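You operate a simulated robot arm through the tools that you are given. There is no shell and no other tool.

The job below is to be done with a simulated two-armed robot. You get a single attempt, and the scene is never put back.

JOB
Press the green stack from the shelf's row of five onto the white stack on the press tray.
Fine: pile it on, shut the tray, press till the ribs show, then pull the tray out.

Only the result counts: the job must be done as asked and must still hold three seconds after the hand-in. Knocking over, shifting, dropping, spilling or breaking anything else fails it.

ROBOT AND FRAMES
Two 6-joint arms with two-finger grippers on one trunk, on a base that drives. Base frame: it is fixed to the floor where the robot stands at the start and does not move with it; the origin is under the middle of the robot, x ahead of it, y to its left, z up; the surface under the hand at the start is at about z = 0.82. Lengths are in m, angles in rad, forces in N, time in s.
The left shoulder is at the start at [0.03, 0.178, 1.113], the right one opposite. With the tool pointing down near the work surface each hand reaches from about 0.56 to 0.78 m from the robot's upright axis, wherever it stands, measured 20 degrees to its own side. Places, roughly: press knob [0.6, 0.1, 1]; press tray [0.6, 0.1, 0.8]; white stack (13x6x3 cm) [0.9, 0.6, 1]. Payload 2.54 kg a hand.
The TCP of each hand is the grasp point between the finger pads, 0.03 m short of the fingertips. In the tool frame z runs along the fingers and y along their closing line. The gripper opens to 0.116 m. The gripper's body begins 0.095 m behind the TCP.
Orientation is that of the tool frame in the base frame, as a unit quaternion [w, x, y, z]. With the fingers straight down and closing along the base's y, the tool's x points along the base's -x, its y along +y and its z along -z.

CONTROLS
- The arms move only by the tool apply_moves. It takes "left_increments", "right_increments" or both (then of equal length, played together; a hand with none holds still); each is a list that holds one entry, the list of rows, each a list of 7 numbers: the turn, a rotation vector about the tool's x, y, z in units of 6 degrees (1.0 is 6 degrees), then the shift along the tool's x, y, z in units of 20 mm (1.0 is 20 mm), then the finger opening in mm, from 0 to 116. In form: [[[rx, ry, rz, x, y, z, jaw], ...]]. A call has 1 to 20 rows; each row shifts and turns the commanded pose from where the row before left it, along the tool's axes as they then stand. A call with a number of a shift or a turn outside -1 to 1 is refused whole. A row lasts 0.2 s, in which the tool goes at most 0.05 m and 0.15 rad; a call with a longer step from one row to the next is refused whole, and so is a gripper value outside its range. A pose out of reach is approached as far as the arm can. The call stops where the force on the tool passes 60 N (or 10 N more than at its start, if that is more) or the arm is blocked; 0.2 s more then pass. The fingers move at their own pace (about 0.153 m/s each) and stop on an object; they squeeze with about 20 N. The grip force told is the motor's: it shows also when the fingers shut on nothing. Time passes only in rows, and 0.2 s behind the last, so rows that do not move let the fingers close. The reply holds the time, the measured pose of the TCP, the force on the tool along the base axes, the opening and the grip force, in the units named above and with some noise, with the torque about the TCP (base axes, N m) and any sound that the robot's microphone picked up, and new pictures: "show" is both (left out), scene, wrist or none (wrist: the cameras of the hands that moved).
- Cameras (640 x 400 px; columns grow to the right, rows downward): "scene" is now at [0.0315, 0.0305, 1.8243]; the picture's right is [0.43, -0.90, 0.00], its down [-0.76, -0.36, -0.55] and it looks along [0.49, 0.24, -0.84] (base axes); focal length 258 px, centre (320, 200). "left" rides on the left gripper at [0.069, 0.015, -0.122] in its tool frame; the picture's right is [-0.21, 0.98, 0.00], its down [-0.83, -0.18, -0.53] and it looks along [-0.52, -0.11, 0.85] (tool axes); focal length 251 px, centre (320, 200). "right" rides on the right gripper at [0.069, -0.015, -0.122] in its tool frame; the picture's right is [0.21, 0.98, 0.00], its down [-0.83, 0.18, -0.53] and it looks along [-0.52, 0.11, 0.85] (tool axes); focal length 251 px, centre (320, 200). There is no depth. A picture from a camera that has moved, and an enlarged one, comes with that camera's place and axes in the base frame and with its lens.
- lift_body(by): slides the trunk up (or, below 0, down) by that many m; the arms and the scene camera ride with it, the base frame stays. It gives what a move gives, with no picture.
- roll_base(legs): drives the robot by 1 to 6 legs, each [ahead, left, turn to the left] in m, m and rad, along the robot's own axes; the way and the turn of a leg run together, so that a leg with both is an arc; at most 1.5 m and 3.142 rad a leg. The arms and the cameras ride along, it lands a little off, and it stops where it bumps. It gives what a move gives, and a new picture of the scene camera.
- turn_head(pan, tilt): turns the head with the scene camera to pan (to the left, within 2.496 rad either way) and tilt (down, from -0.506 to 1.204), counted from straight ahead of the robot. It gives what a move gives, and a new picture of the scene camera.
- close_up(camera, box): a new picture of the part [left, top, right, bottom] of that camera's present view, enlarged. No time passes.
- job_done(): hands the job in; it is judged then, once.

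Nothing tells you exact positions but the pictures and the camera data. Unless the task says otherwise, let go and move clear before handing in.

The tools are called after "Call:" as a command line: name --argument value ..., lists and objects as JSON in quotes. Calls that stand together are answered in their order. apply_moves: Moves the arms, as the interface text tells. Its arguments: {"type":"object","properties":{"left_increments":{"type":"array"},"right_increments":{"type":"array"},"show":{"type":"string","enum":["both","scene","wrist","none"]}},"required":[]} The other tools are called the same way: lift_body (by) slides the trunk up or down; roll_base (legs) drives the base; turn_head (pan, tilt) turns the head that bears the scene camera; close_up (camera, box) takes an enlarged picture of a part of a camera's view; job_done () hands the job in.

At the start:

```text
t: 0.0
left_tcp_pos: [0.37, 0.3175, 1.3917]
left_tool_rot: [0.001, 0.0, 1.0, 0.002]
left_ft_force: [0.5, 0.1, 0.5]
left_moment: [-0.01, -0.01, 0.0]
left_grip_width: 0.1162
left_grasp_force: 0.1
right_tcp_pos: [0.6034, 0.0116, 1.3833]
right_tool_rot: [0.0, -0.001, 1.0, 0.001]
right_ft_force: [-0.5, 0.4, 0.1]
right_moment: [0.01, -0.01, -0.02]
right_grip_width: 0.1161
right_grasp_force: 0.0
trunk travel left (down, up): [-0.325, 0.215]
robot x, y, heading: [-0.0013, 0.004, 0.0]
head pan, tilt: [0.447, 0.993]
```

scene: 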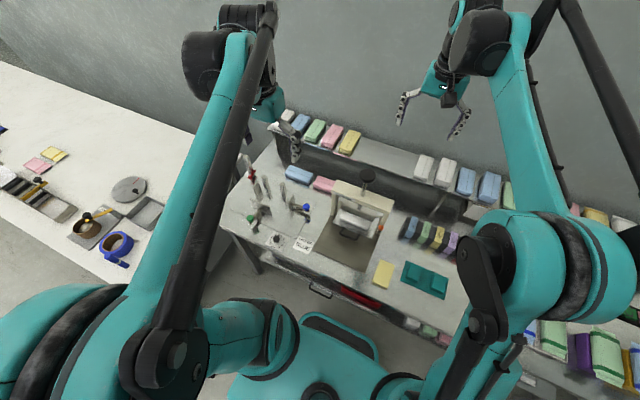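
right: 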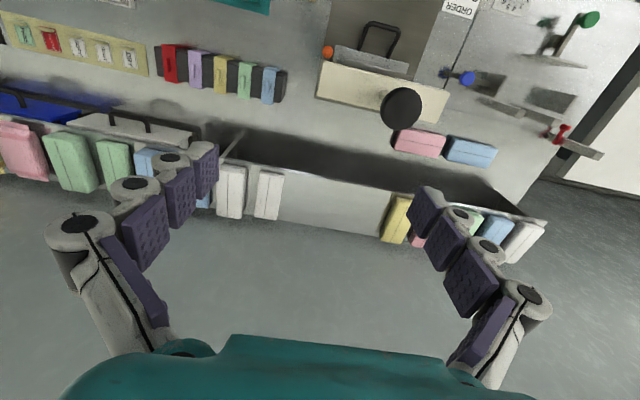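
left: 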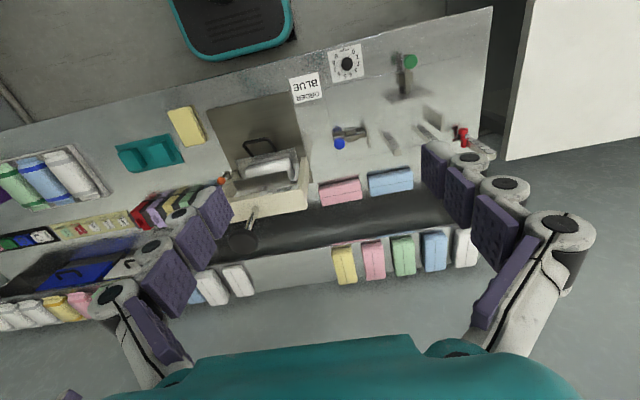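

I see a bench with a press, whose tray has a white stack on it, and a shelf behind with a row of five stacks on the left (white, blue, green, pink, yellow). I'll look closer before I move anything.

Call:
close_up --camera "scene" --box '[220, 100, 480, 300]'

Call:
close_up --camera "left" --box '[180, 50, 500, 300]'

Call:
close_up --camera "right" --box '[300, 0, 620, 280]'

```text
2.00 times, centred on (350, 200) of scene
camera zoom: at [0.0315, 0.0305, 1.8243], right [0.43, -0.9, 0.0], down [-0.76, -0.36, -0.55], along [0.49, 0.24, -0.84], focal length 516 px, centre (260, 200)
```

zoom: 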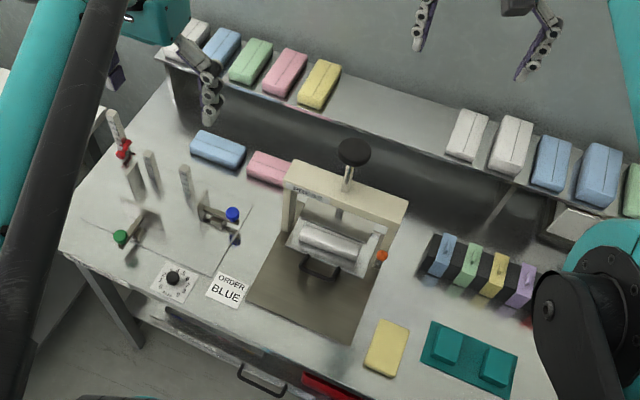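

```text
1.60 times, centred on (340, 175) of left
camera zoom: at [0.3015, 0.3325, 1.5134], right [0.21, 0.98, 0.0], down [0.83, -0.18, 0.53], along [0.52, -0.11, -0.85], focal length 402 px, centre (288, 240)
```

zoom: 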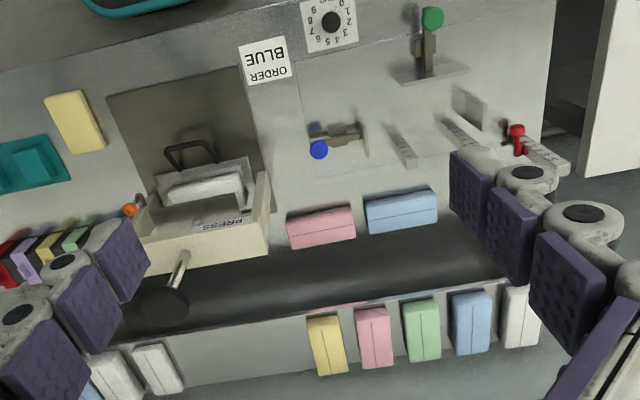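

```text
1.43 times, centred on (460, 140) of right
camera zoom: at [0.5331, -0.0046, 1.5052], right [-0.21, 0.98, 0.0], down [0.83, 0.18, 0.53], along [0.52, 0.11, -0.85], focal length 359 px, centre (120, 286)
```

zoom: 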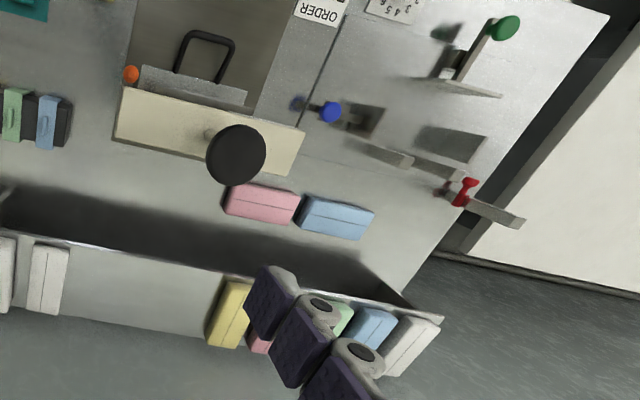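

The press stands near [0.58, 0.13] and the green stack on the shelf near [0.86, 0.46, 0.99]. I'll enlarge the press and the shelf to understand the mechanism.

Call:
close_up --camera "scene" --box '[320, 160, 400, 260]'

Call:
close_up --camera "left" --box '[210, 110, 330, 260]'

Call:
close_up --camera "right" --box '[310, 0, 470, 140]'

Call:
close_up --camera "left" --box '[310, 160, 490, 290]'

```text
4.00 times, centred on (360, 210) of scene
camera zoom: at [0.0315, 0.0305, 1.8243], right [0.43, -0.9, 0.0], down [-0.76, -0.36, -0.55], along [0.49, 0.24, -0.84], focal length 1031 px, centre (160, 160)
```

zoom: 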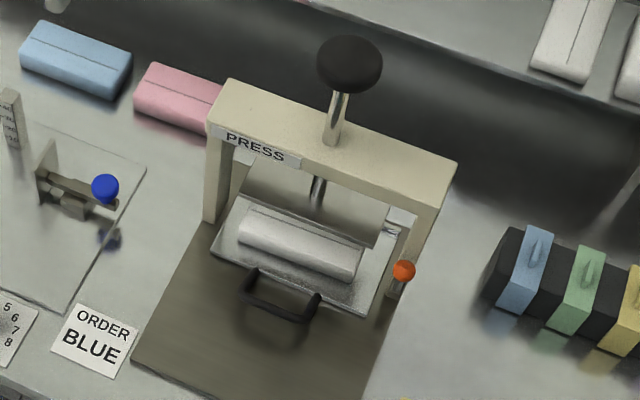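

```text
2.67 times, centred on (270, 185) of left
camera zoom: at [0.3015, 0.3325, 1.5134], right [0.21, 0.98, 0.0], down [0.83, -0.18, 0.53], along [0.52, -0.11, -0.85], focal length 670 px, centre (453, 240)
```

zoom: 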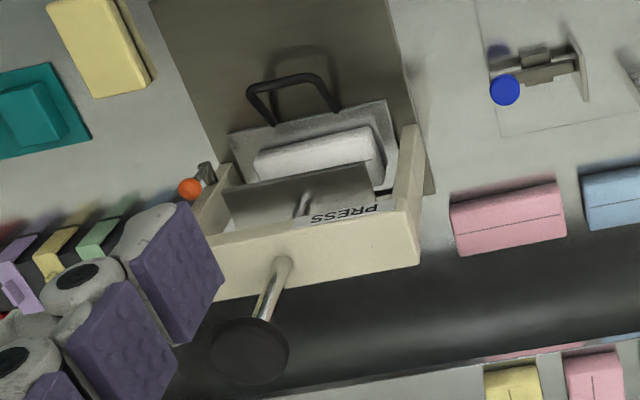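

```text
2.86 times, centred on (390, 70) of right
camera zoom: at [0.5331, -0.0046, 1.5052], right [-0.21, 0.98, 0.0], down [0.83, 0.18, 0.53], along [0.52, 0.11, -0.85], focal length 718 px, centre (120, 571)
```

zoom: 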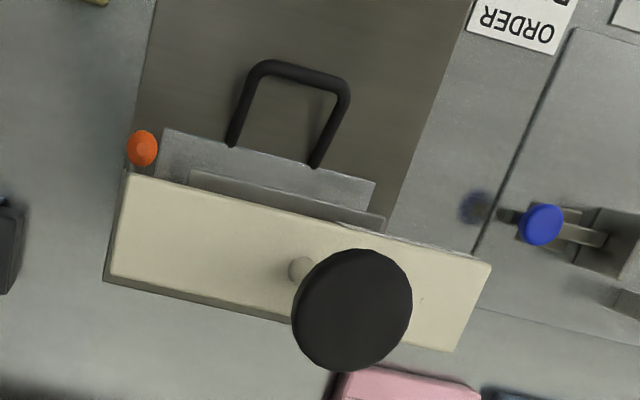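

```text
3.08 times, centred on (400, 225) of left
camera zoom: at [0.3015, 0.3325, 1.5134], right [0.21, 0.98, 0.0], down [0.83, -0.18, 0.53], along [0.52, -0.11, -0.85], focal length 774 px, centre (74, 123)
```

zoom: 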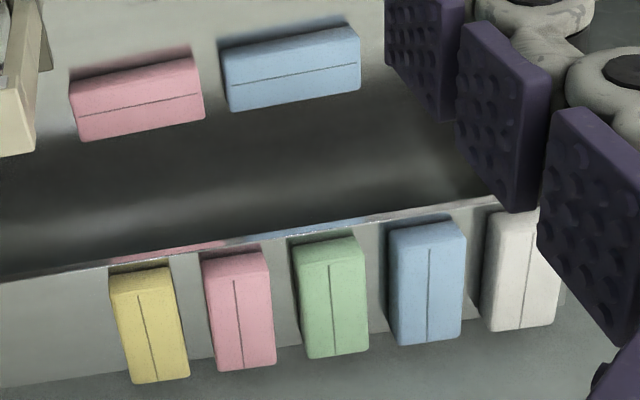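

The row from left to right is white, blue, green, pink, yellow, spaced about 8.7 cm. The press has a screw knob over a plate, a tray with a handle, and an orange ball on its right post. I'll turn the head to survey the bench front and the space around it.

Call:
turn_head --pan 0.0 --tilt 1.1

Call:
turn_head --pan 0.6 --tilt 0.6

Call:
turn_head --pan 1.3 --tilt 0.8

Call:
turn_head --pan -0.8 --tilt 0.7

```text
t: 0.9
left_tcp_pos: [0.3699, 0.3177, 1.3905]
left_tool_rot: [0.0, 0.0, 1.0, 0.001]
left_ft_force: [0.5, 0.4, 0.7]
left_moment: [-0.01, 0.01, 0.02]
left_grip_width: 0.1159
left_grasp_force: 0.1
right_tcp_pos: [0.6028, 0.011, 1.3833]
right_tool_rot: [0.0, 0.0, 1.0, 0.001]
right_ft_force: [-0.9, 1.0, 0.3]
right_moment: [0.0, -0.03, 0.0]
right_grip_width: 0.1163
right_grasp_force: 0.0
trunk travel left (down, up): [-0.325, 0.215]
robot x, y, heading: [-0.0037, 0.002, -0.001]
head pan, tilt: [0.0, 1.1]
camera scene: at [0.0314, 0.0003, 1.8172], right [0.0, -1.0, 0.0], down [-0.89, 0.0, -0.45], along [0.45, 0.0, -0.89], focal length 258 px, centre (320, 200)
```

scene: 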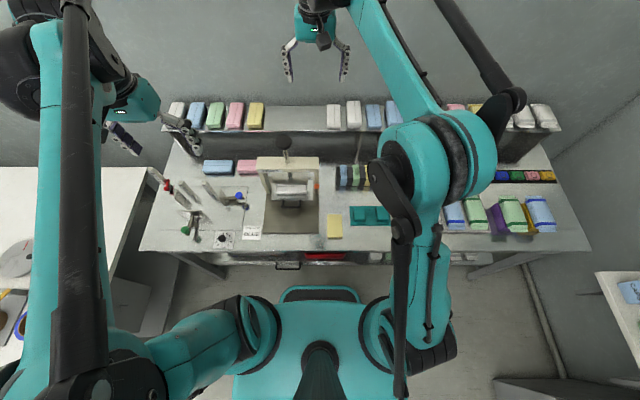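

```text
t: 1.9
left_tcp_pos: [0.3693, 0.3175, 1.391]
left_tool_rot: [0.0, 0.0, 1.0, 0.001]
left_ft_force: [0.8, 0.4, 0.1]
left_moment: [-0.01, -0.01, -0.01]
left_grip_width: 0.1159
left_grasp_force: 0.0
right_tcp_pos: [0.6027, 0.0107, 1.3844]
right_tool_rot: [0.0, 0.0, 1.0, 0.0]
right_ft_force: [-0.5, 0.5, 0.3]
right_moment: [-0.01, -0.05, 0.01]
right_grip_width: 0.116
right_grasp_force: 0.1
trunk travel left (down, up): [-0.325, 0.215]
robot x, y, heading: [-0.0, 0.0022, 0.002]
head pan, tilt: [0.6, 0.6]
camera scene: at [0.0413, 0.05, 1.8558], right [0.56, -0.83, 0.0], down [-0.47, -0.32, -0.82], along [0.68, 0.47, -0.57], focal length 258 px, centre (320, 200)
```

scene: 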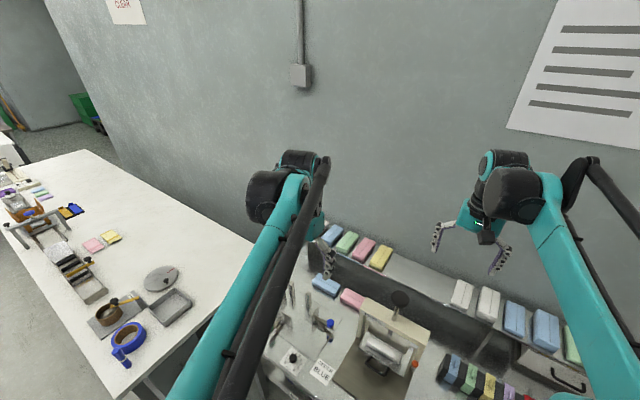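

```text
t: 3.0
left_tcp_pos: [0.3699, 0.3184, 1.3912]
left_tool_rot: [-0.001, -0.001, 1.0, 0.002]
left_ft_force: [0.2, 0.5, -0.1]
left_moment: [0.02, 0.0, -0.01]
left_grip_width: 0.1158
left_grasp_force: 0.1
right_tcp_pos: [0.6029, 0.0103, 1.3836]
right_tool_rot: [0.0, 0.0, 1.0, 0.0]
right_ft_force: [0.6, 0.4, 0.1]
right_moment: [0.01, 0.02, -0.02]
right_grip_width: 0.1161
right_grasp_force: 0.0
trunk travel left (down, up): [-0.325, 0.215]
robot x, y, heading: [0.0005, -0.0036, 0.008]
head pan, tilt: [1.3, 0.799]
camera scene: at [-0.0101, 0.0779, 1.839], right [0.96, -0.27, 0.0], down [-0.19, -0.69, -0.7], along [0.19, 0.67, -0.72], focal length 258 px, centre (320, 200)
```

scene: 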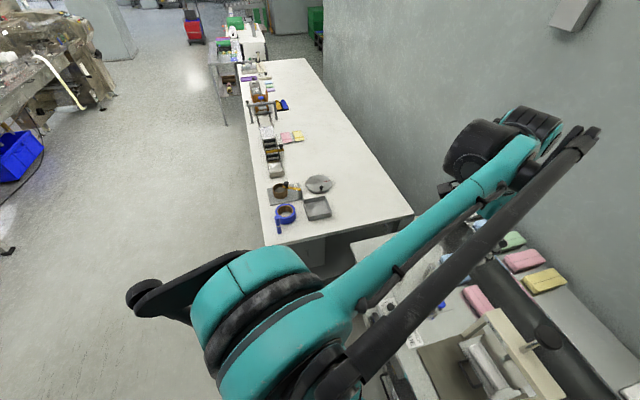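

```text
t: 5.0
left_tcp_pos: [0.3687, 0.318, 1.3908]
left_tool_rot: [0.0, 0.0, 1.0, 0.001]
left_ft_force: [-0.1, -0.2, -0.4]
left_moment: [0.01, 0.01, 0.0]
left_grip_width: 0.116
left_grasp_force: 0.0
right_tcp_pos: [0.6022, 0.0086, 1.3827]
right_tool_rot: [0.0, 0.001, 1.0, 0.0]
right_ft_force: [0.0, 0.8, 0.2]
right_moment: [-0.01, -0.01, -0.02]
right_grip_width: 0.1162
right_grasp_force: 0.1
trunk travel left (down, up): [-0.325, 0.215]
robot x, y, heading: [0.0012, -0.0013, -0.003]
head pan, tilt: [-0.799, 0.7]
camera scene: at [0.0275, -0.0607, 1.8472], right [-0.72, -0.7, 0.0], down [-0.45, 0.46, -0.76], along [0.53, -0.55, -0.64], focal length 258 px, centre (320, 200)
```

scene: 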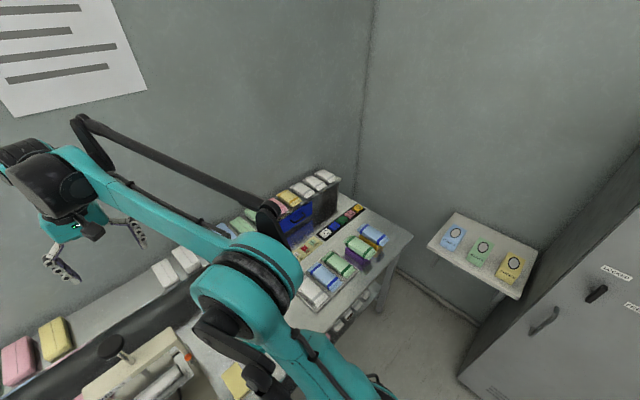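

The tray seems to be shut now, with the white stack under the plate. The wall is right behind the shelf, so everything has to be reached from the front. I'll bring the right hand back and down and tilt its camera for a lower look at the press.

Call:
apply_moves --right_increments '[[[0, 0, 0, 1, 0, 0.5, 116], [0, 0, 0, 1, 0, 0.5, 116], [0, 0, 0, 1, 0, 0.5, 116], [0, 0, 0, 1, 0, 0.5, 116], [0, 0, 0, 1, 0, 0.5, 116], [0, 0, 0, 1, 0, 1, 116], [0, -1, 0, 0, 0, 1, 116], [0, -1, 0, 0, 0, 1, 116], [0, -1, 0, 0, 0, 1, 116], [0, -1, 0, 0, 0, 0, 116]]]' --show "both"

Call:
turn_head --pan 0.1 --tilt 1.204

```text
t: 7.2
left_tcp_pos: [0.3681, 0.3166, 1.3912]
left_tool_rot: [0.001, 0.0, 1.0, 0.001]
left_ft_force: [-0.3, 0.2, 0.1]
left_moment: [0.02, -0.01, 0.02]
left_grip_width: 0.1159
left_grasp_force: 0.2
right_tcp_pos: [0.4877, 0.0101, 1.2561]
right_tool_rot: [0.209, 0.0, 0.978, 0.0]
right_ft_force: [0.1, -0.5, -0.3]
right_moment: [0.02, -0.01, -0.01]
right_grip_width: 0.1158
right_grasp_force: 0.1
trunk travel left (down, up): [-0.325, 0.215]
robot x, y, heading: [0.0026, 0.0006, -0.002]
head pan, tilt: [-0.799, 0.7]
camera scene: at [0.0258, -0.0612, 1.8472], right [-0.72, -0.7, 0.0], down [-0.45, 0.46, -0.77], along [0.53, -0.55, -0.64], focal length 258 px, centre (320, 200)
camera right: at [0.3739, -0.0048, 1.338], right [-0.2, 0.98, -0.09], down [0.54, 0.18, 0.82], along [0.82, 0.12, -0.56], focal length 251 px, centre (320, 200)
```

scene: 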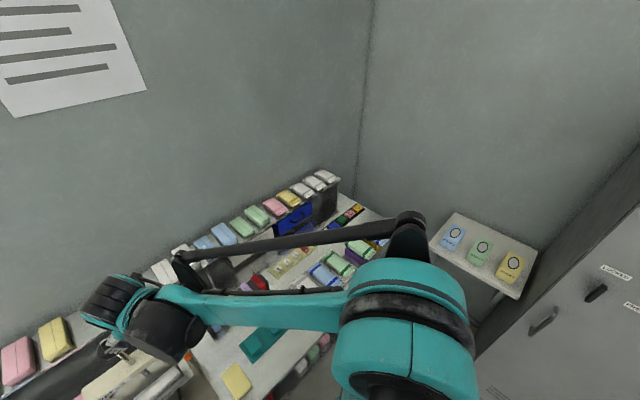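
right: 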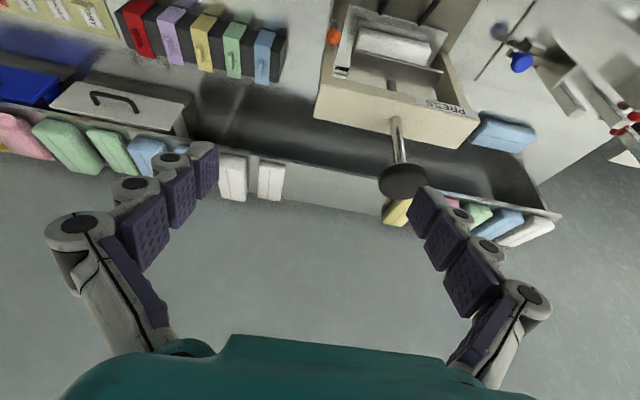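

```text
t: 8.4
left_tcp_pos: [0.3697, 0.3181, 1.3912]
left_tool_rot: [0.0, 0.001, 1.0, 0.001]
left_ft_force: [-0.3, 0.6, -0.5]
left_moment: [-0.01, 0.0, -0.02]
left_grip_width: 0.116
left_grasp_force: 0.2
right_tcp_pos: [0.4884, 0.0108, 1.2545]
right_tool_rot: [0.207, 0.001, 0.978, 0.0]
right_ft_force: [0.8, 0.1, 0.5]
right_moment: [-0.02, 0.0, 0.01]
right_grip_width: 0.1157
right_grasp_force: 0.1
trunk travel left (down, up): [-0.325, 0.215]
robot x, y, heading: [-0.002, -0.002, -0.0]
head pan, tilt: [0.099, 1.201]
camera scene: at [0.0241, 0.0057, 1.8112], right [0.1, -1.0, 0.0], down [-0.93, -0.09, -0.36], along [0.36, 0.04, -0.93], focal length 258 px, centre (320, 200)
```

scene: 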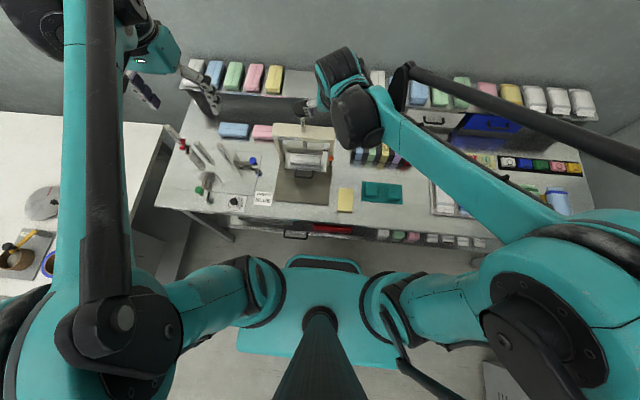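

Call:
close_up --camera "right" --box '[300, 0, 500, 130]'

Call:
close_up --camera "scene" --box '[220, 180, 420, 305]'

```text
3.08 times, centred on (400, 65) of right
camera zoom: at [0.3755, -0.0044, 1.3379], right [-0.2, 0.98, -0.09], down [0.54, 0.18, 0.82], along [0.82, 0.11, -0.56], focal length 774 px, centre (74, 615)
```

zoom: 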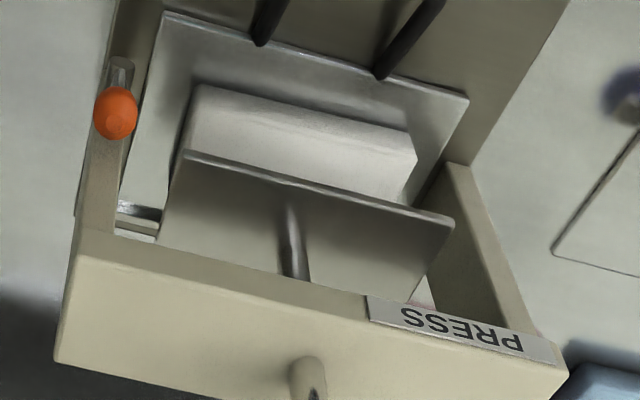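

```text
3.20 times, centred on (320, 242) of scene
camera zoom: at [0.0241, 0.0057, 1.8112], right [0.1, -1.0, 0.0], down [-0.93, -0.09, -0.36], along [0.36, 0.04, -0.93], focal length 825 px, centre (320, 64)
```

zoom: 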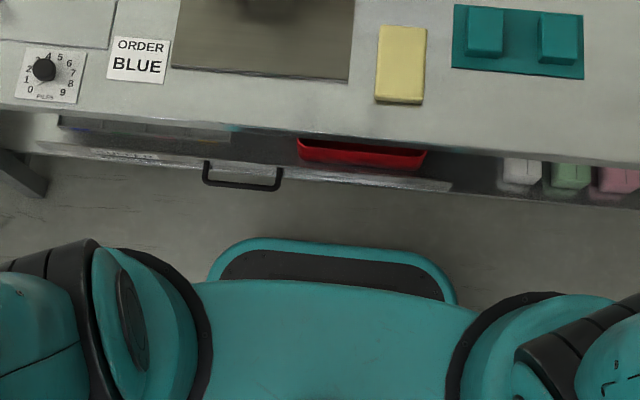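

The bench sits close in front of the robot and holds a drawer with a handle beneath. I'll zoom on the press handle to work out its shape.

Call:
close_up --camera "scene" --box '[260, 110, 350, 210]'

Call:
close_up --camera "right" --box '[310, 0, 450, 90]'

Call:
close_up --camera "left" --box '[220, 120, 310, 220]'

```text
4.00 times, centred on (305, 160) of scene
camera zoom: at [0.0241, 0.0057, 1.8112], right [0.1, -1.0, 0.0], down [-0.93, -0.09, -0.36], along [0.36, 0.04, -0.93], focal length 1031 px, centre (380, 360)
```

zoom: 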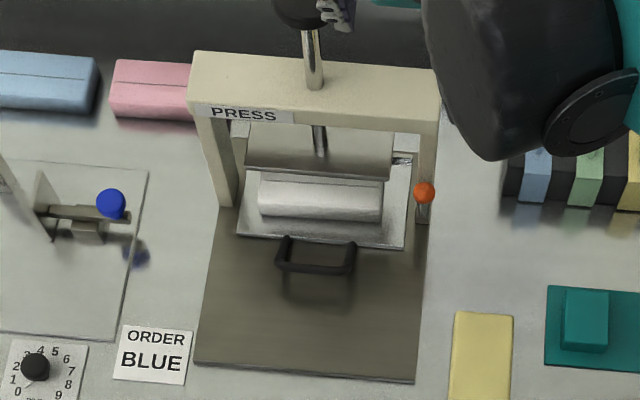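

```text
4.44 times, centred on (380, 45) of right
camera zoom: at [0.3755, -0.0044, 1.3379], right [-0.2, 0.98, -0.09], down [0.54, 0.18, 0.82], along [0.82, 0.11, -0.56], focal length 1118 px, centre (53, 889)
```

zoom: 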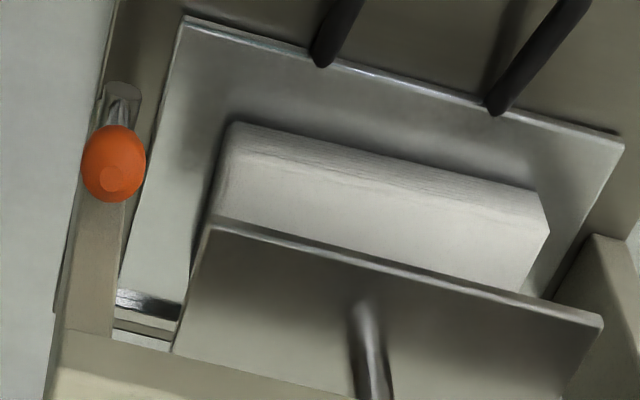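

```text
4.00 times, centred on (265, 170) of left
camera zoom: at [0.3016, 0.3326, 1.5133], right [0.21, 0.98, 0.0], down [0.83, -0.18, 0.53], along [0.52, -0.11, -0.85], focal length 1006 px, centre (540, 320)
```

zoom: 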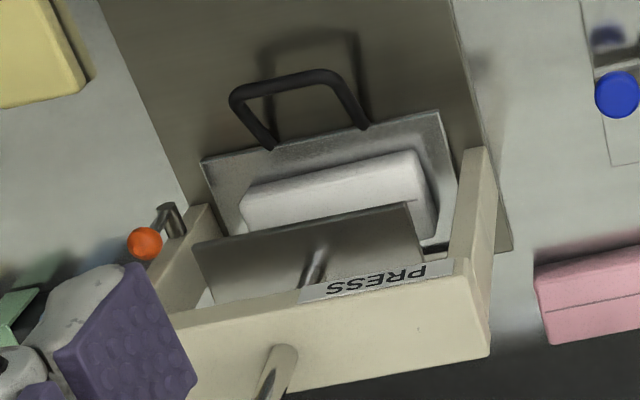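

The handle bar is near x=0.484, y 0.087–0.159, z≈0.868, and the tray front edge is at x≈0.526. I'll need to back off a little to reach the handle, so I check behind the robot first.

Call:
turn_head --pan 2.45 --tilt 0.7

Call:
turn_head --pan -2.45 --tilt 0.7

```text
t: 10.5
left_tcp_pos: [0.3691, 0.3175, 1.3908]
left_tool_rot: [0.0, 0.0, 1.0, 0.001]
left_ft_force: [-0.4, -0.6, -0.8]
left_moment: [-0.03, -0.01, 0.01]
left_grip_width: 0.1158
left_grasp_force: 0.1
right_tcp_pos: [0.4884, 0.0102, 1.2547]
right_tool_rot: [0.207, 0.0, 0.978, -0.001]
right_ft_force: [0.7, 0.0, 0.0]
right_moment: [0.02, 0.02, -0.01]
right_grip_width: 0.1161
right_grasp_force: 0.1
trunk travel left (down, up): [-0.325, 0.215]
robot x, y, heading: [0.0009, 0.0025, 0.0]
head pan, tilt: [2.45, 0.7]
camera scene: at [-0.0972, 0.0544, 1.8472], right [0.64, 0.77, 0.0], down [0.5, -0.41, -0.76], along [-0.59, 0.49, -0.64], focal length 258 px, centre (320, 200)
```

scene: 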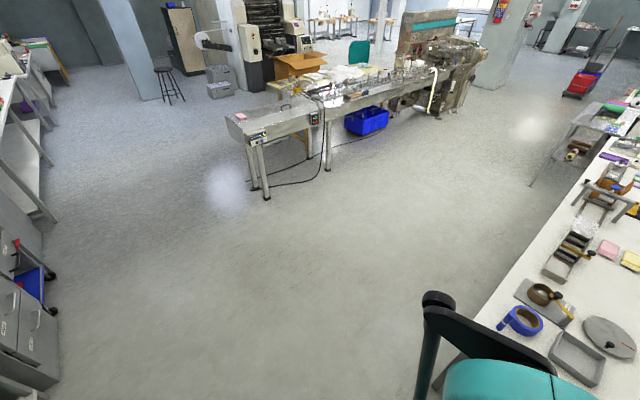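

```text
t: 14.4
left_tcp_pos: [0.3685, 0.3174, 1.3901]
left_tool_rot: [0.0, 0.0, 1.0, 0.001]
left_ft_force: [-0.1, -0.6, 0.1]
left_moment: [-0.04, -0.02, -0.02]
left_grip_width: 0.116
left_grasp_force: 0.0
right_tcp_pos: [0.4891, 0.0108, 1.254]
right_tool_rot: [0.208, 0.0, 0.978, 0.001]
right_ft_force: [-0.7, -0.6, 0.1]
right_moment: [0.0, 0.01, 0.0]
right_grip_width: 0.116
right_grasp_force: 0.0
trunk travel left (down, up): [-0.325, 0.215]
robot x, y, heading: [-0.002, 0.0035, -0.001]
head pan, tilt: [-2.45, 0.7]
camera scene: at [-0.0972, -0.054, 1.8472], right [-0.64, 0.77, 0.0], down [0.5, 0.41, -0.77], along [-0.59, -0.49, -0.64], focal length 258 px, centre (320, 200)
```

scene: 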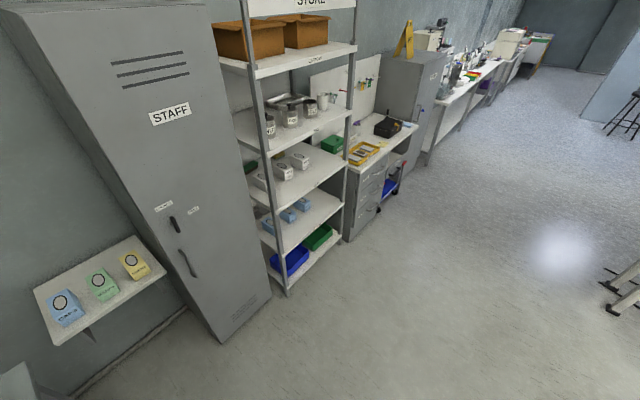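

Behind the robot is open floor. I'll drive back about 0.2 m and slightly right so the left hand can reach the tray handle with the fingers down, first raising the right hand out of the way.

Call:
apply_moves --right_increments '[[[0, 1, 0, 0, 0, -1, 116], [0, 1, 0, 0, 0, -1, 116], [0, 1, 0, 0, 0, -1, 116], [0, 1, 0, 0, 0, -1, 116], [0, 0, 0, 0, -1, -1, 116], [0, 0, 0, 0, -1, -1, 116], [0, 0, 0, 0, -1, -1, 116], [0, 0, 0, 0, -1, 0, 116], [0, 0, 0, 0, -1, 0, 116], [0, 0, 0, 0, -1, 0, 116]]]' --show "none"

Call:
turn_head --pan 0.15 --tilt 0.95

Call:
roll_base --legs '[[-0.2, -0.08, 0]]'

```text
t: 16.6
left_tcp_pos: [0.37, 0.316, 1.3917]
left_tool_rot: [0.0, 0.0, 1.0, 0.001]
left_ft_force: [-0.1, -0.3, 0.8]
left_moment: [0.01, 0.04, -0.01]
left_grip_width: 0.1159
left_grasp_force: 0.0
right_tcp_pos: [0.4679, -0.1108, 1.3917]
right_tool_rot: [-0.001, 0.0, 1.0, 0.0]
right_ft_force: [-0.5, 0.5, 0.8]
right_moment: [0.04, -0.01, 0.01]
right_grip_width: 0.1157
right_grasp_force: 0.0
trunk travel left (down, up): [-0.325, 0.215]
robot x, y, heading: [-0.0001, 0.0017, -0.0]
head pan, tilt: [-2.45, 0.7]
```

```text
t: 18.9
left_tcp_pos: [0.3695, 0.3174, 1.3914]
left_tool_rot: [0.0, 0.0, 1.0, 0.001]
left_ft_force: [1.0, 0.1, 0.5]
left_moment: [0.0, 0.01, -0.01]
left_grip_width: 0.1159
left_grasp_force: 0.0
right_tcp_pos: [0.4678, -0.1096, 1.3922]
right_tool_rot: [0.0, 0.001, 1.0, 0.0]
right_ft_force: [-0.3, 1.2, -0.5]
right_moment: [-0.04, 0.02, -0.02]
right_grip_width: 0.1163
right_grasp_force: 0.1
trunk travel left (down, up): [-0.325, 0.215]
robot x, y, heading: [-0.0043, -0.0021, -0.001]
head pan, tilt: [0.15, 0.949]
camera scene: at [0.0401, 0.011, 1.8274], right [0.15, -0.99, 0.0], down [-0.8, -0.12, -0.58], along [0.58, 0.09, -0.81], focal length 258 px, centre (320, 200)
```

scene: 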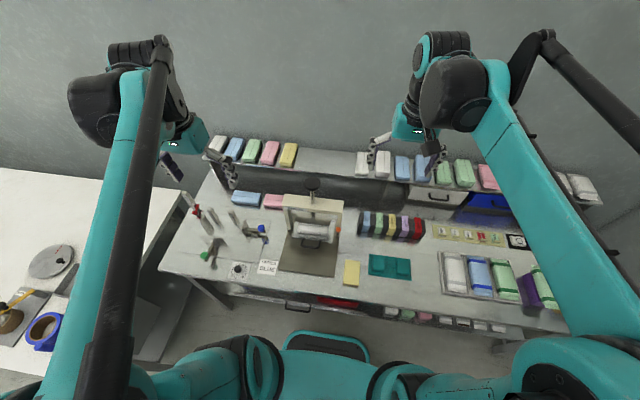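

```text
t: 20.6
left_tcp_pos: [0.176, 0.2344, 1.3917]
left_tool_rot: [0.0, 0.004, 1.0, 0.001]
left_ft_force: [0.3, 0.1, 0.5]
left_moment: [-0.01, -0.01, 0.01]
left_grip_width: 0.1159
left_grasp_force: 0.0
right_tcp_pos: [0.2698, -0.1924, 1.3912]
right_tool_rot: [0.0, 0.005, 1.0, 0.0]
right_ft_force: [-0.7, 0.2, 0.1]
right_moment: [0.01, 0.01, -0.01]
right_grip_width: 0.1161
right_grasp_force: 0.2
trunk travel left (down, up): [-0.325, 0.215]
robot x, y, heading: [-0.2, -0.0802, -0.01]
head pan, tilt: [0.15, 0.949]
camera scene: at [-0.1569, -0.0689, 1.8274], right [0.14, -0.99, 0.0], down [-0.81, -0.11, -0.58], along [0.58, 0.08, -0.81], focal length 258 px, centre (320, 200)
```

scene: 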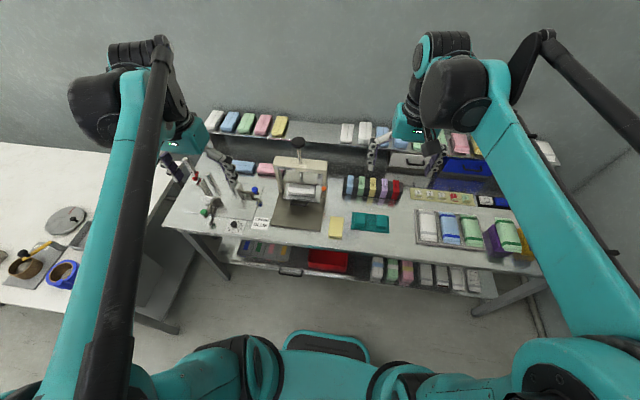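

The bench now shows its lower shelf, and the left hand is above and in front of it. I'll bring the left hand, fingers closed and slightly tilted, to a point in front of the press, to hook the tray handle from inside.

Call:
apply_moves --left_increments '[[[0, 0, 0, -0.75, -0.37, 0.95, 0], [0, 0, 0, -0.75, -0.37, 0.95, 0], [0, 0, 0, -0.75, -0.37, 0.95, 0], [0, 0, 0, -0.75, -0.37, 0.95, 0], [0, 0, 0, -0.75, -0.37, 0.95, 0], [0, 0, 0, -0.75, -0.37, 0.95, 0], [0, 0, 0, -0.75, -0.37, 0.95, 0], [0, 0, 0, -0.75, -0.37, 0.95, 0], [0, 0, 0, -0.75, -0.37, 0.95, 0], [0, 0, 0, -0.75, -0.37, 0.95, 0], [0, 0, 0, -0.75, -0.37, 0.95, 0], [0, 0, 0, -0.75, -0.37, 0.95, 0], [0, 0, 0, -0.75, -0.37, 0.95, 0], [0, 0, 0, -0.75, -0.37, 0.95, 0], [0, 0, 0, -0.75, -0.37, 0.95, 0], [0, -1, 0, 0, 0, 0, 0], [0, -1, 0, 0, 0, 0, 0], [0, -0.5, 0, 0, 0, 0, 0]]]' --show "both"

```text
t: 24.4
left_tcp_pos: [0.3987, 0.1221, 1.1043]
left_tool_rot: [0.131, 0.005, 0.991, 0.0]
left_ft_force: [0.1, 0.4, 0.9]
left_moment: [-0.03, 0.0, 0.03]
left_grip_width: 0.0
left_grasp_force: 19.9
right_tcp_pos: [0.2697, -0.1939, 1.3911]
right_tool_rot: [0.0, 0.005, 1.0, 0.0]
right_ft_force: [0.7, -0.2, -0.4]
right_moment: [0.01, -0.03, -0.01]
right_grip_width: 0.1159
right_grasp_force: 0.1
trunk travel left (down, up): [-0.325, 0.215]
robot x, y, heading: [-0.1957, -0.0806, -0.01]
head pan, tilt: [0.15, 0.949]
camera scene: at [-0.1565, -0.0686, 1.8274], right [0.14, -0.99, 0.0], down [-0.81, -0.11, -0.58], along [0.58, 0.08, -0.81], focal length 258 px, centre (320, 200)
camera left: at [0.3025, 0.1377, 1.2052], right [0.22, 0.97, 0.06], down [0.66, -0.19, 0.73], along [0.72, -0.12, -0.68], focal length 251 px, centre (320, 200)
```

scene: 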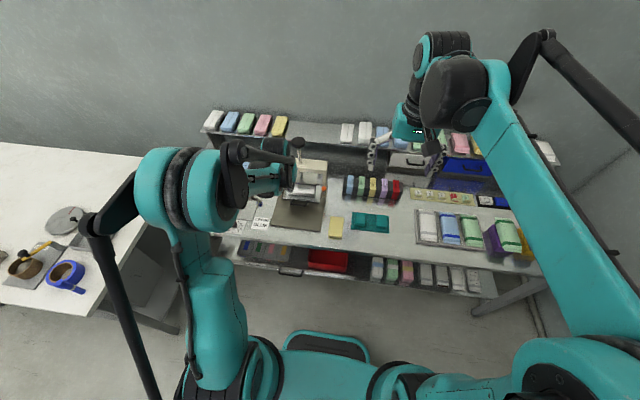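
left: 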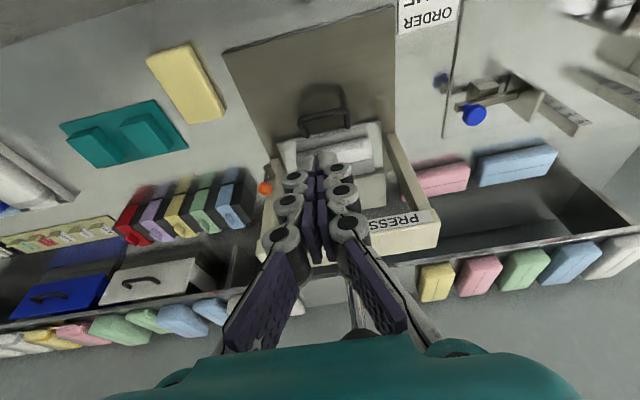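

The hand now hovers in front of the press. I'll zoom in for a close view of the tray, the handle and the orange ball.

Call:
close_up --camera "left" --box '[240, 70, 440, 200]'

Call:
close_up --camera "scene" --box '[260, 130, 350, 220]'

```text
3.08 times, centred on (340, 135) of left
camera zoom: at [0.3025, 0.1377, 1.2052], right [0.22, 0.97, 0.06], down [0.66, -0.19, 0.73], along [0.72, -0.12, -0.68], focal length 774 px, centre (258, 400)
```

zoom: 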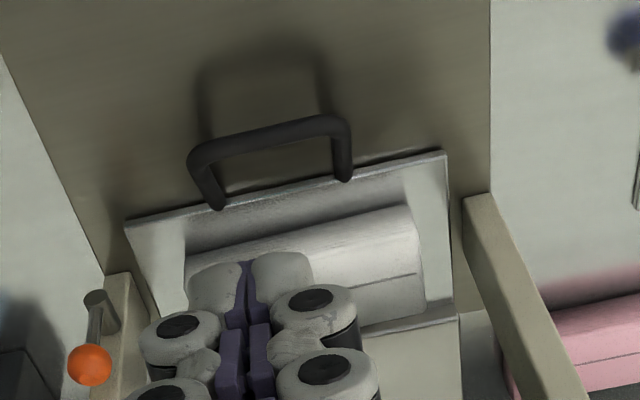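

```text
4.44 times, centred on (305, 175) of scene
camera zoom: at [-0.1565, -0.0686, 1.8274], right [0.14, -0.99, 0.0], down [-0.81, -0.11, -0.58], along [0.58, 0.08, -0.81], focal length 1146 px, centre (387, 311)
```

zoom: 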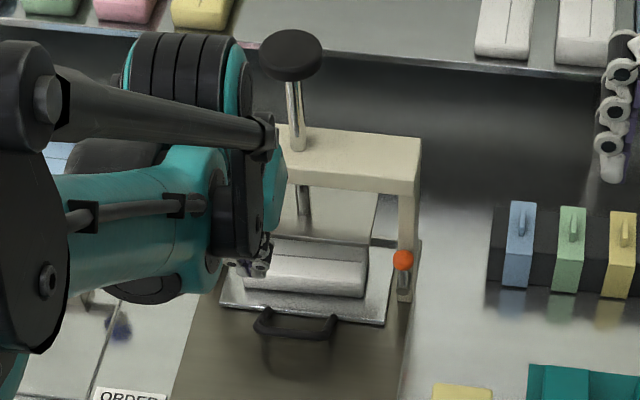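

The tray, handle and orange lever are clear of each other. I'll lower the closed fingers to hover just above the handle opening.

Call:
apply_moves --left_increments '[[[0, 0, 0, -0.303, 0, 0.909, 0], [0, 0, 0, -0.303, 0, 0.909, 0], [0, 0, 0, -0.303, 0, 0.909, 0], [0, 0, 0, -0.303, 0, 0.909, 0], [0, 0, 0, -0.303, 0, 0.909, 0], [0, 0, 0, -0.303, 0, 0.909, 0], [0, 0, 0, -0.303, 0, 0.909, 0], [0, 0, 0, -0.303, 0, 0.909, 0], [0, 0, 0, -0.303, 0, 0.909, 0]]]' --show "wrist"

Call:
close_up --camera "left" --box '[220, 60, 420, 200]'

```text
t: 26.4
left_tcp_pos: [0.4942, 0.1222, 0.962]
left_tool_rot: [0.13, 0.005, 0.991, 0.0]
left_ft_force: [-0.4, 0.6, -0.2]
left_moment: [-0.02, 0.0, 0.06]
left_grip_width: 0.0002
left_grasp_force: 19.9
right_tcp_pos: [0.2709, -0.1937, 1.3905]
right_tool_rot: [0.0, 0.006, 1.0, 0.0]
right_ft_force: [-0.1, 0.4, -0.5]
right_moment: [-0.02, 0.0, 0.01]
right_grip_width: 0.1159
right_grasp_force: 0.0
trunk travel left (down, up): [-0.325, 0.215]
robot x, y, heading: [-0.1993, -0.0801, -0.01]
head pan, tilt: [0.15, 0.949]
camera left: at [0.3973, 0.1375, 1.0624], right [0.22, 0.97, 0.06], down [0.66, -0.19, 0.73], along [0.72, -0.12, -0.68], focal length 251 px, centre (320, 200)
```

left: 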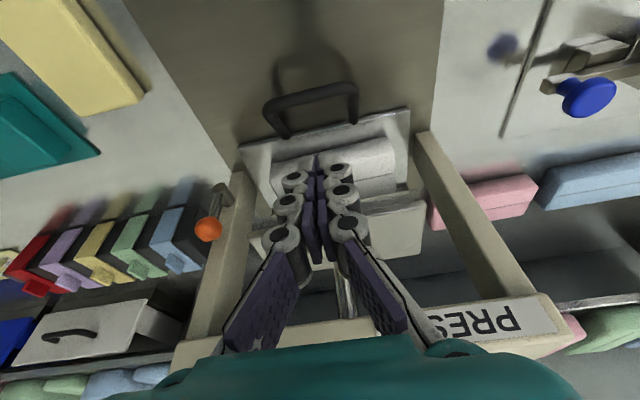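

```text
2.86 times, centred on (320, 130) of left
camera zoom: at [0.3973, 0.1375, 1.0624], right [0.22, 0.97, 0.06], down [0.66, -0.19, 0.73], along [0.72, -0.12, -0.68], focal length 718 px, centre (320, 400)
```

zoom: 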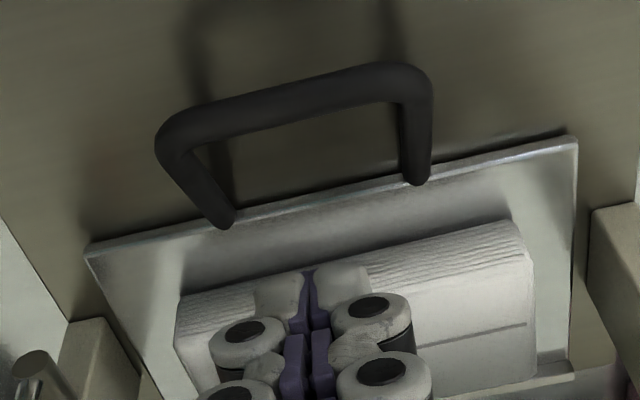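

The bar sits at x≈0.483 and the tray edge at x≈0.528, so the fingertips fit between them near x≈0.508. I'll lower them into the handle opening.

Call:
apply_moves --left_increments '[[[0, 0, 0, 0.1, 0, 0.686, 0], [0, 0, 0, 0.1, 0, 0.686, 0], [0, 0, 0, 0.1, 0, 0.686, 0], [0, 0, 0, 0.1, 0, 0.686, 0]]]' --show "wrist"

Call:
close_up --camera "left" --box '[220, 60, 420, 200]'

```text
t: 27.4
left_tcp_pos: [0.502, 0.1213, 0.9093]
left_tool_rot: [0.131, 0.005, 0.991, 0.0]
left_ft_force: [0.6, -0.8, -0.3]
left_moment: [0.02, 0.02, 0.02]
left_grip_width: 0.0
left_grasp_force: 20.0
right_tcp_pos: [0.2709, -0.193, 1.3922]
right_tool_rot: [0.0, 0.006, 1.0, -0.001]
right_ft_force: [0.1, 0.4, 0.4]
right_moment: [-0.04, 0.0, -0.03]
right_grip_width: 0.1159
right_grasp_force: 0.1
trunk travel left (down, up): [-0.325, 0.215]
robot x, y, heading: [-0.1978, -0.0799, -0.012]
head pan, tilt: [0.15, 0.949]
camera left: at [0.4054, 0.1371, 1.0093], right [0.22, 0.97, 0.06], down [0.66, -0.19, 0.73], along [0.72, -0.12, -0.68], focal length 251 px, centre (320, 200)
```

left: 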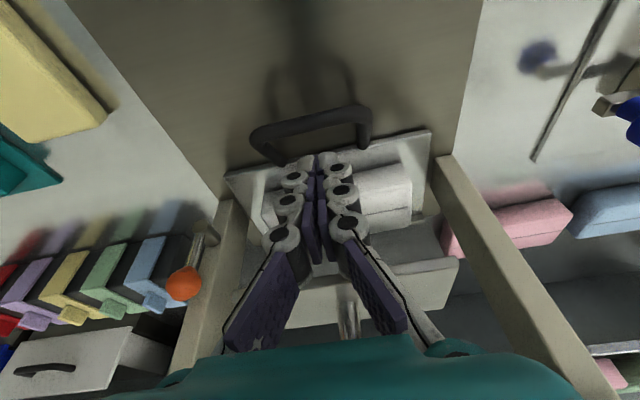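

```text
2.86 times, centred on (320, 130) of left
camera zoom: at [0.4054, 0.1371, 1.0093], right [0.22, 0.97, 0.06], down [0.66, -0.19, 0.73], along [0.72, -0.12, -0.68], focal length 718 px, centre (320, 400)
```

zoom: 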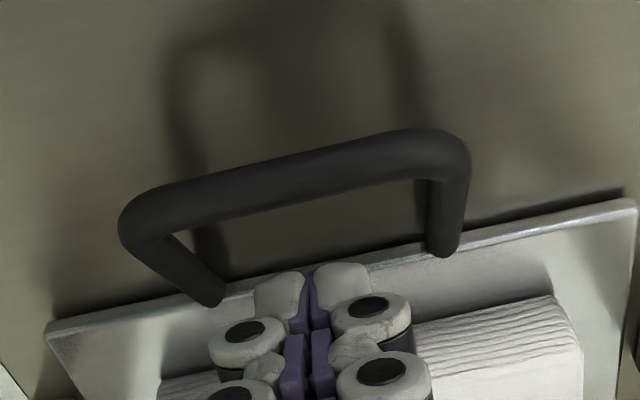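

Combining the three wrist views puts the bar at about [0.475, 0.122, 0.887], so the tips only need about 2 cm more. I'll lower them and then pull the tray back gently.

Call:
apply_moves --left_increments '[[[0, 0, 0, 0.25, 0, 0.5, 0], [0, 0, 0, 0.25, 0, 0.5, 0]]]' --show "wrist"

Call:
close_up --camera "left" --box '[220, 60, 420, 200]'

```text
t: 28.0
left_tcp_pos: [0.4983, 0.1216, 0.8878]
left_tool_rot: [0.131, 0.004, 0.991, 0.001]
left_ft_force: [-0.1, 0.4, 0.3]
left_moment: [0.0, 0.02, 0.03]
left_grip_width: 0.0
left_grasp_force: 19.4
right_tcp_pos: [0.2705, -0.1935, 1.3915]
right_tool_rot: [0.0, 0.004, 1.0, 0.0]
right_ft_force: [0.8, 0.3, 0.0]
right_moment: [-0.01, 0.03, 0.0]
right_grip_width: 0.1161
right_grasp_force: 0.1
trunk travel left (down, up): [-0.325, 0.215]
robot x, y, heading: [-0.1952, -0.0759, -0.007]
head pan, tilt: [0.15, 0.949]
camera left: at [0.4012, 0.1376, 0.9881], right [0.22, 0.97, 0.06], down [0.66, -0.19, 0.73], along [0.72, -0.12, -0.68], focal length 251 px, centre (320, 200)
```

left: 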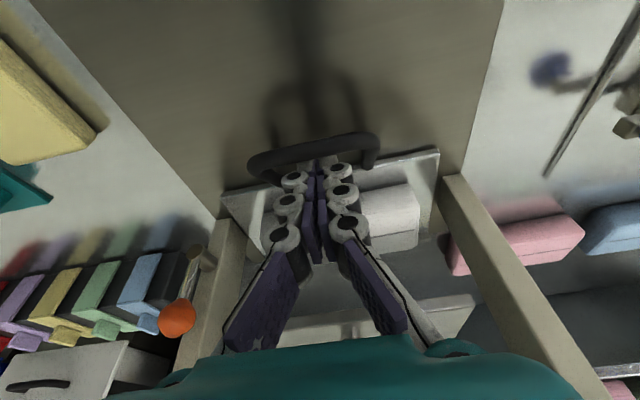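

```text
2.86 times, centred on (320, 130) of left
camera zoom: at [0.4012, 0.1376, 0.9881], right [0.22, 0.97, 0.06], down [0.66, -0.19, 0.73], along [0.72, -0.12, -0.68], focal length 718 px, centre (320, 400)
```

zoom: 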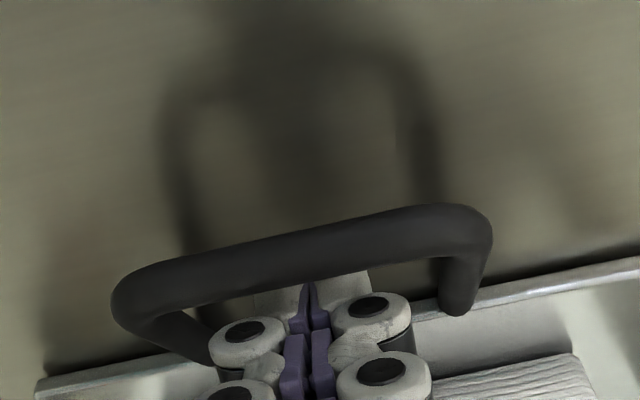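

The tips are inside the handle, behind the bar. Now I pull towards the robot and watch the force.

Call:
apply_moves --left_increments '[[[0, 0, 0, 0.483, 0, -0.13, 0], [0, 0, 0, 0.483, 0, -0.13, 0], [0, 0, 0, 0.483, 0, -0.13, 0], [0, 0, 0, 0.483, 0, -0.13, 0]]]' --show "both"

Call:
close_up --camera "scene" --box '[260, 130, 350, 220]'

```text
t: 29.0
left_tcp_pos: [0.4577, 0.1226, 0.8843]
left_tool_rot: [0.132, 0.005, 0.991, 0.0]
left_ft_force: [0.0, -0.8, -0.2]
left_moment: [0.03, -0.02, 0.03]
left_grip_width: 0.0
left_grasp_force: 20.3
right_tcp_pos: [0.2705, -0.1928, 1.391]
right_tool_rot: [-0.001, 0.004, 1.0, 0.0]
right_ft_force: [0.8, -0.4, 0.5]
right_moment: [-0.01, -0.01, -0.01]
right_grip_width: 0.1159
right_grasp_force: 0.0
trunk travel left (down, up): [-0.325, 0.215]
robot x, y, heading: [-0.1974, -0.0778, -0.01]
head pan, tilt: [0.15, 0.949]
camera scene: at [-0.1567, -0.0687, 1.8274], right [0.14, -0.99, 0.0], down [-0.81, -0.11, -0.58], along [0.58, 0.08, -0.81], focal length 258 px, centre (320, 200)
camera left: at [0.3612, 0.1383, 0.9853], right [0.22, 0.97, 0.06], down [0.66, -0.19, 0.73], along [0.72, -0.12, -0.68], focal length 251 px, centre (320, 200)
```

scene: 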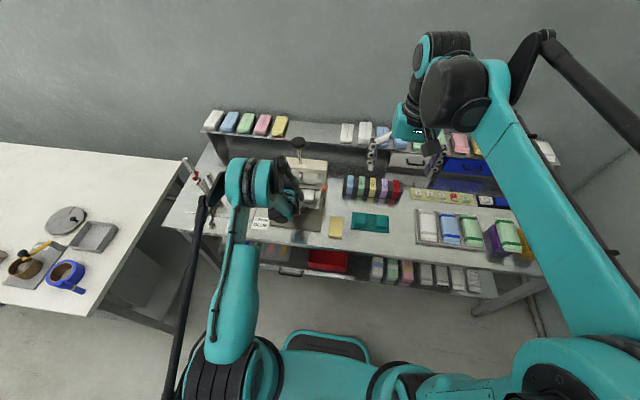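
left: 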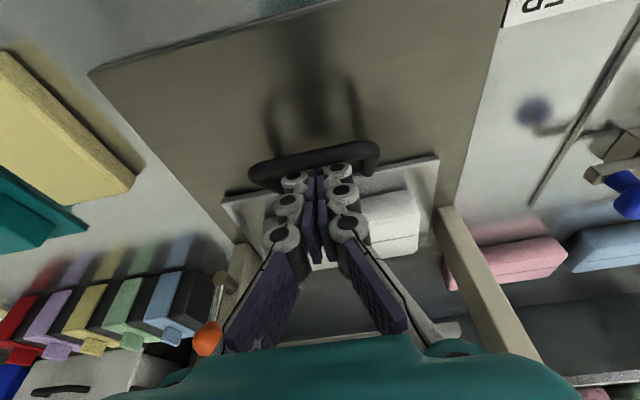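

```text
4.44 times, centred on (305, 175) of scene
camera zoom: at [-0.1567, -0.0687, 1.8274], right [0.14, -0.99, 0.0], down [-0.81, -0.11, -0.58], along [0.58, 0.08, -0.81], focal length 1146 px, centre (387, 311)
```

zoom: 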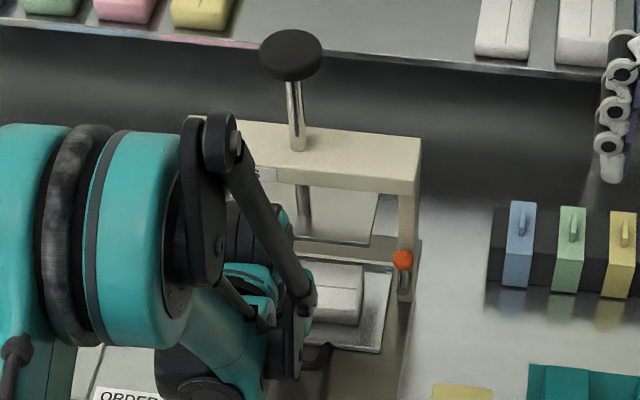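

The tray slides freely with the stack on it, and it has moved out about 3 cm. I'll keep pulling in small steps.

Call:
apply_moves --left_increments '[[[0, 0, 0, 0.48, 0, -0.15, 0], [0, 0, 0, 0.48, 0, -0.15, 0], [0, 0, 0, 0.48, 0, -0.15, 0], [0, 0, 0, 0.48, 0, -0.15, 0]]]' --show "wrist"

Call:
apply_moves --left_increments '[[[0, 0, 0, 0.48, 0, -0.15, 0], [0, 0, 0, 0.48, 0, -0.15, 0]]]' --show "both"

```text
t: 30.0
left_tcp_pos: [0.4175, 0.1246, 0.8857]
left_tool_rot: [0.131, 0.004, 0.991, 0.0]
left_ft_force: [-0.1, 0.3, 0.2]
left_moment: [0.01, 0.01, 0.0]
left_grip_width: 0.0
left_grasp_force: 20.3
right_tcp_pos: [0.2707, -0.1936, 1.391]
right_tool_rot: [-0.001, 0.005, 1.0, 0.0]
right_ft_force: [1.0, -1.0, 0.1]
right_moment: [-0.04, 0.01, 0.04]
right_grip_width: 0.1158
right_grasp_force: 0.1
trunk travel left (down, up): [-0.325, 0.215]
robot x, y, heading: [-0.1989, -0.0783, -0.01]
head pan, tilt: [0.15, 0.949]
camera left: at [0.3201, 0.1412, 0.9861], right [0.22, 0.97, 0.06], down [0.66, -0.19, 0.73], along [0.72, -0.12, -0.68], focal length 251 px, centre (320, 200)
```

left: 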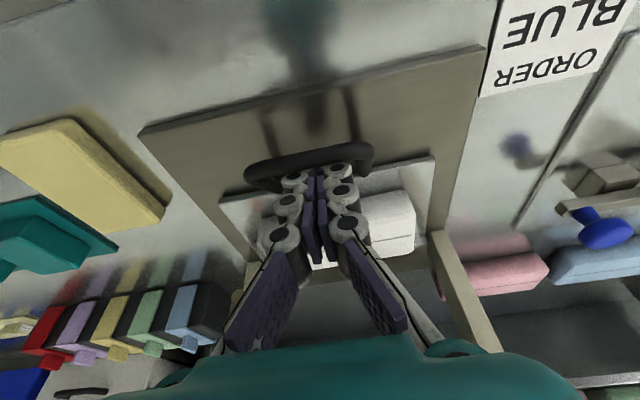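

```text
t: 30.6
left_tcp_pos: [0.3967, 0.1229, 0.8851]
left_tool_rot: [0.13, 0.006, 0.991, 0.0]
left_ft_force: [0.3, 0.3, 0.5]
left_moment: [0.01, -0.03, 0.0]
left_grip_width: 0.0
left_grasp_force: 19.8
right_tcp_pos: [0.2697, -0.193, 1.3915]
right_tool_rot: [-0.001, 0.005, 1.0, -0.001]
right_ft_force: [0.2, -0.3, 0.2]
right_moment: [0.01, -0.01, -0.08]
right_grip_width: 0.1157
right_grasp_force: 0.1
trunk travel left (down, up): [-0.325, 0.215]
robot x, y, heading: [-0.195, -0.0795, -0.006]
head pan, tilt: [0.15, 0.949]
camera scene: at [-0.1567, -0.0687, 1.8274], right [0.14, -0.99, 0.0], down [-0.81, -0.11, -0.58], along [0.58, 0.08, -0.81], focal length 258 px, centre (320, 200)
camera left: at [0.2994, 0.1388, 0.9856], right [0.22, 0.97, 0.06], down [0.66, -0.19, 0.73], along [0.72, -0.12, -0.68], focal length 251 px, centre (320, 200)
```

scene: 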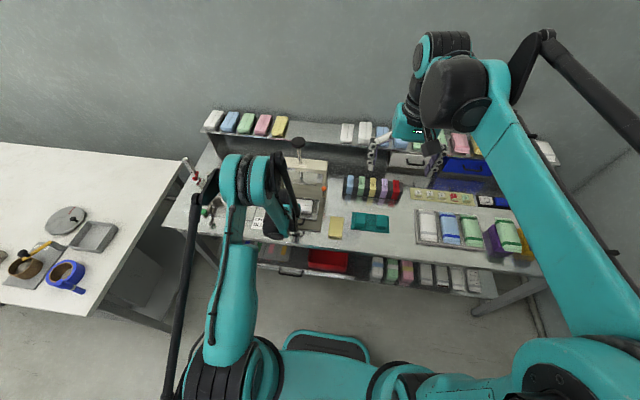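
left: 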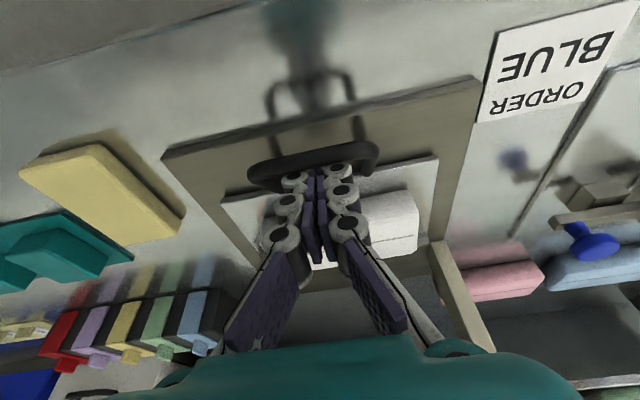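

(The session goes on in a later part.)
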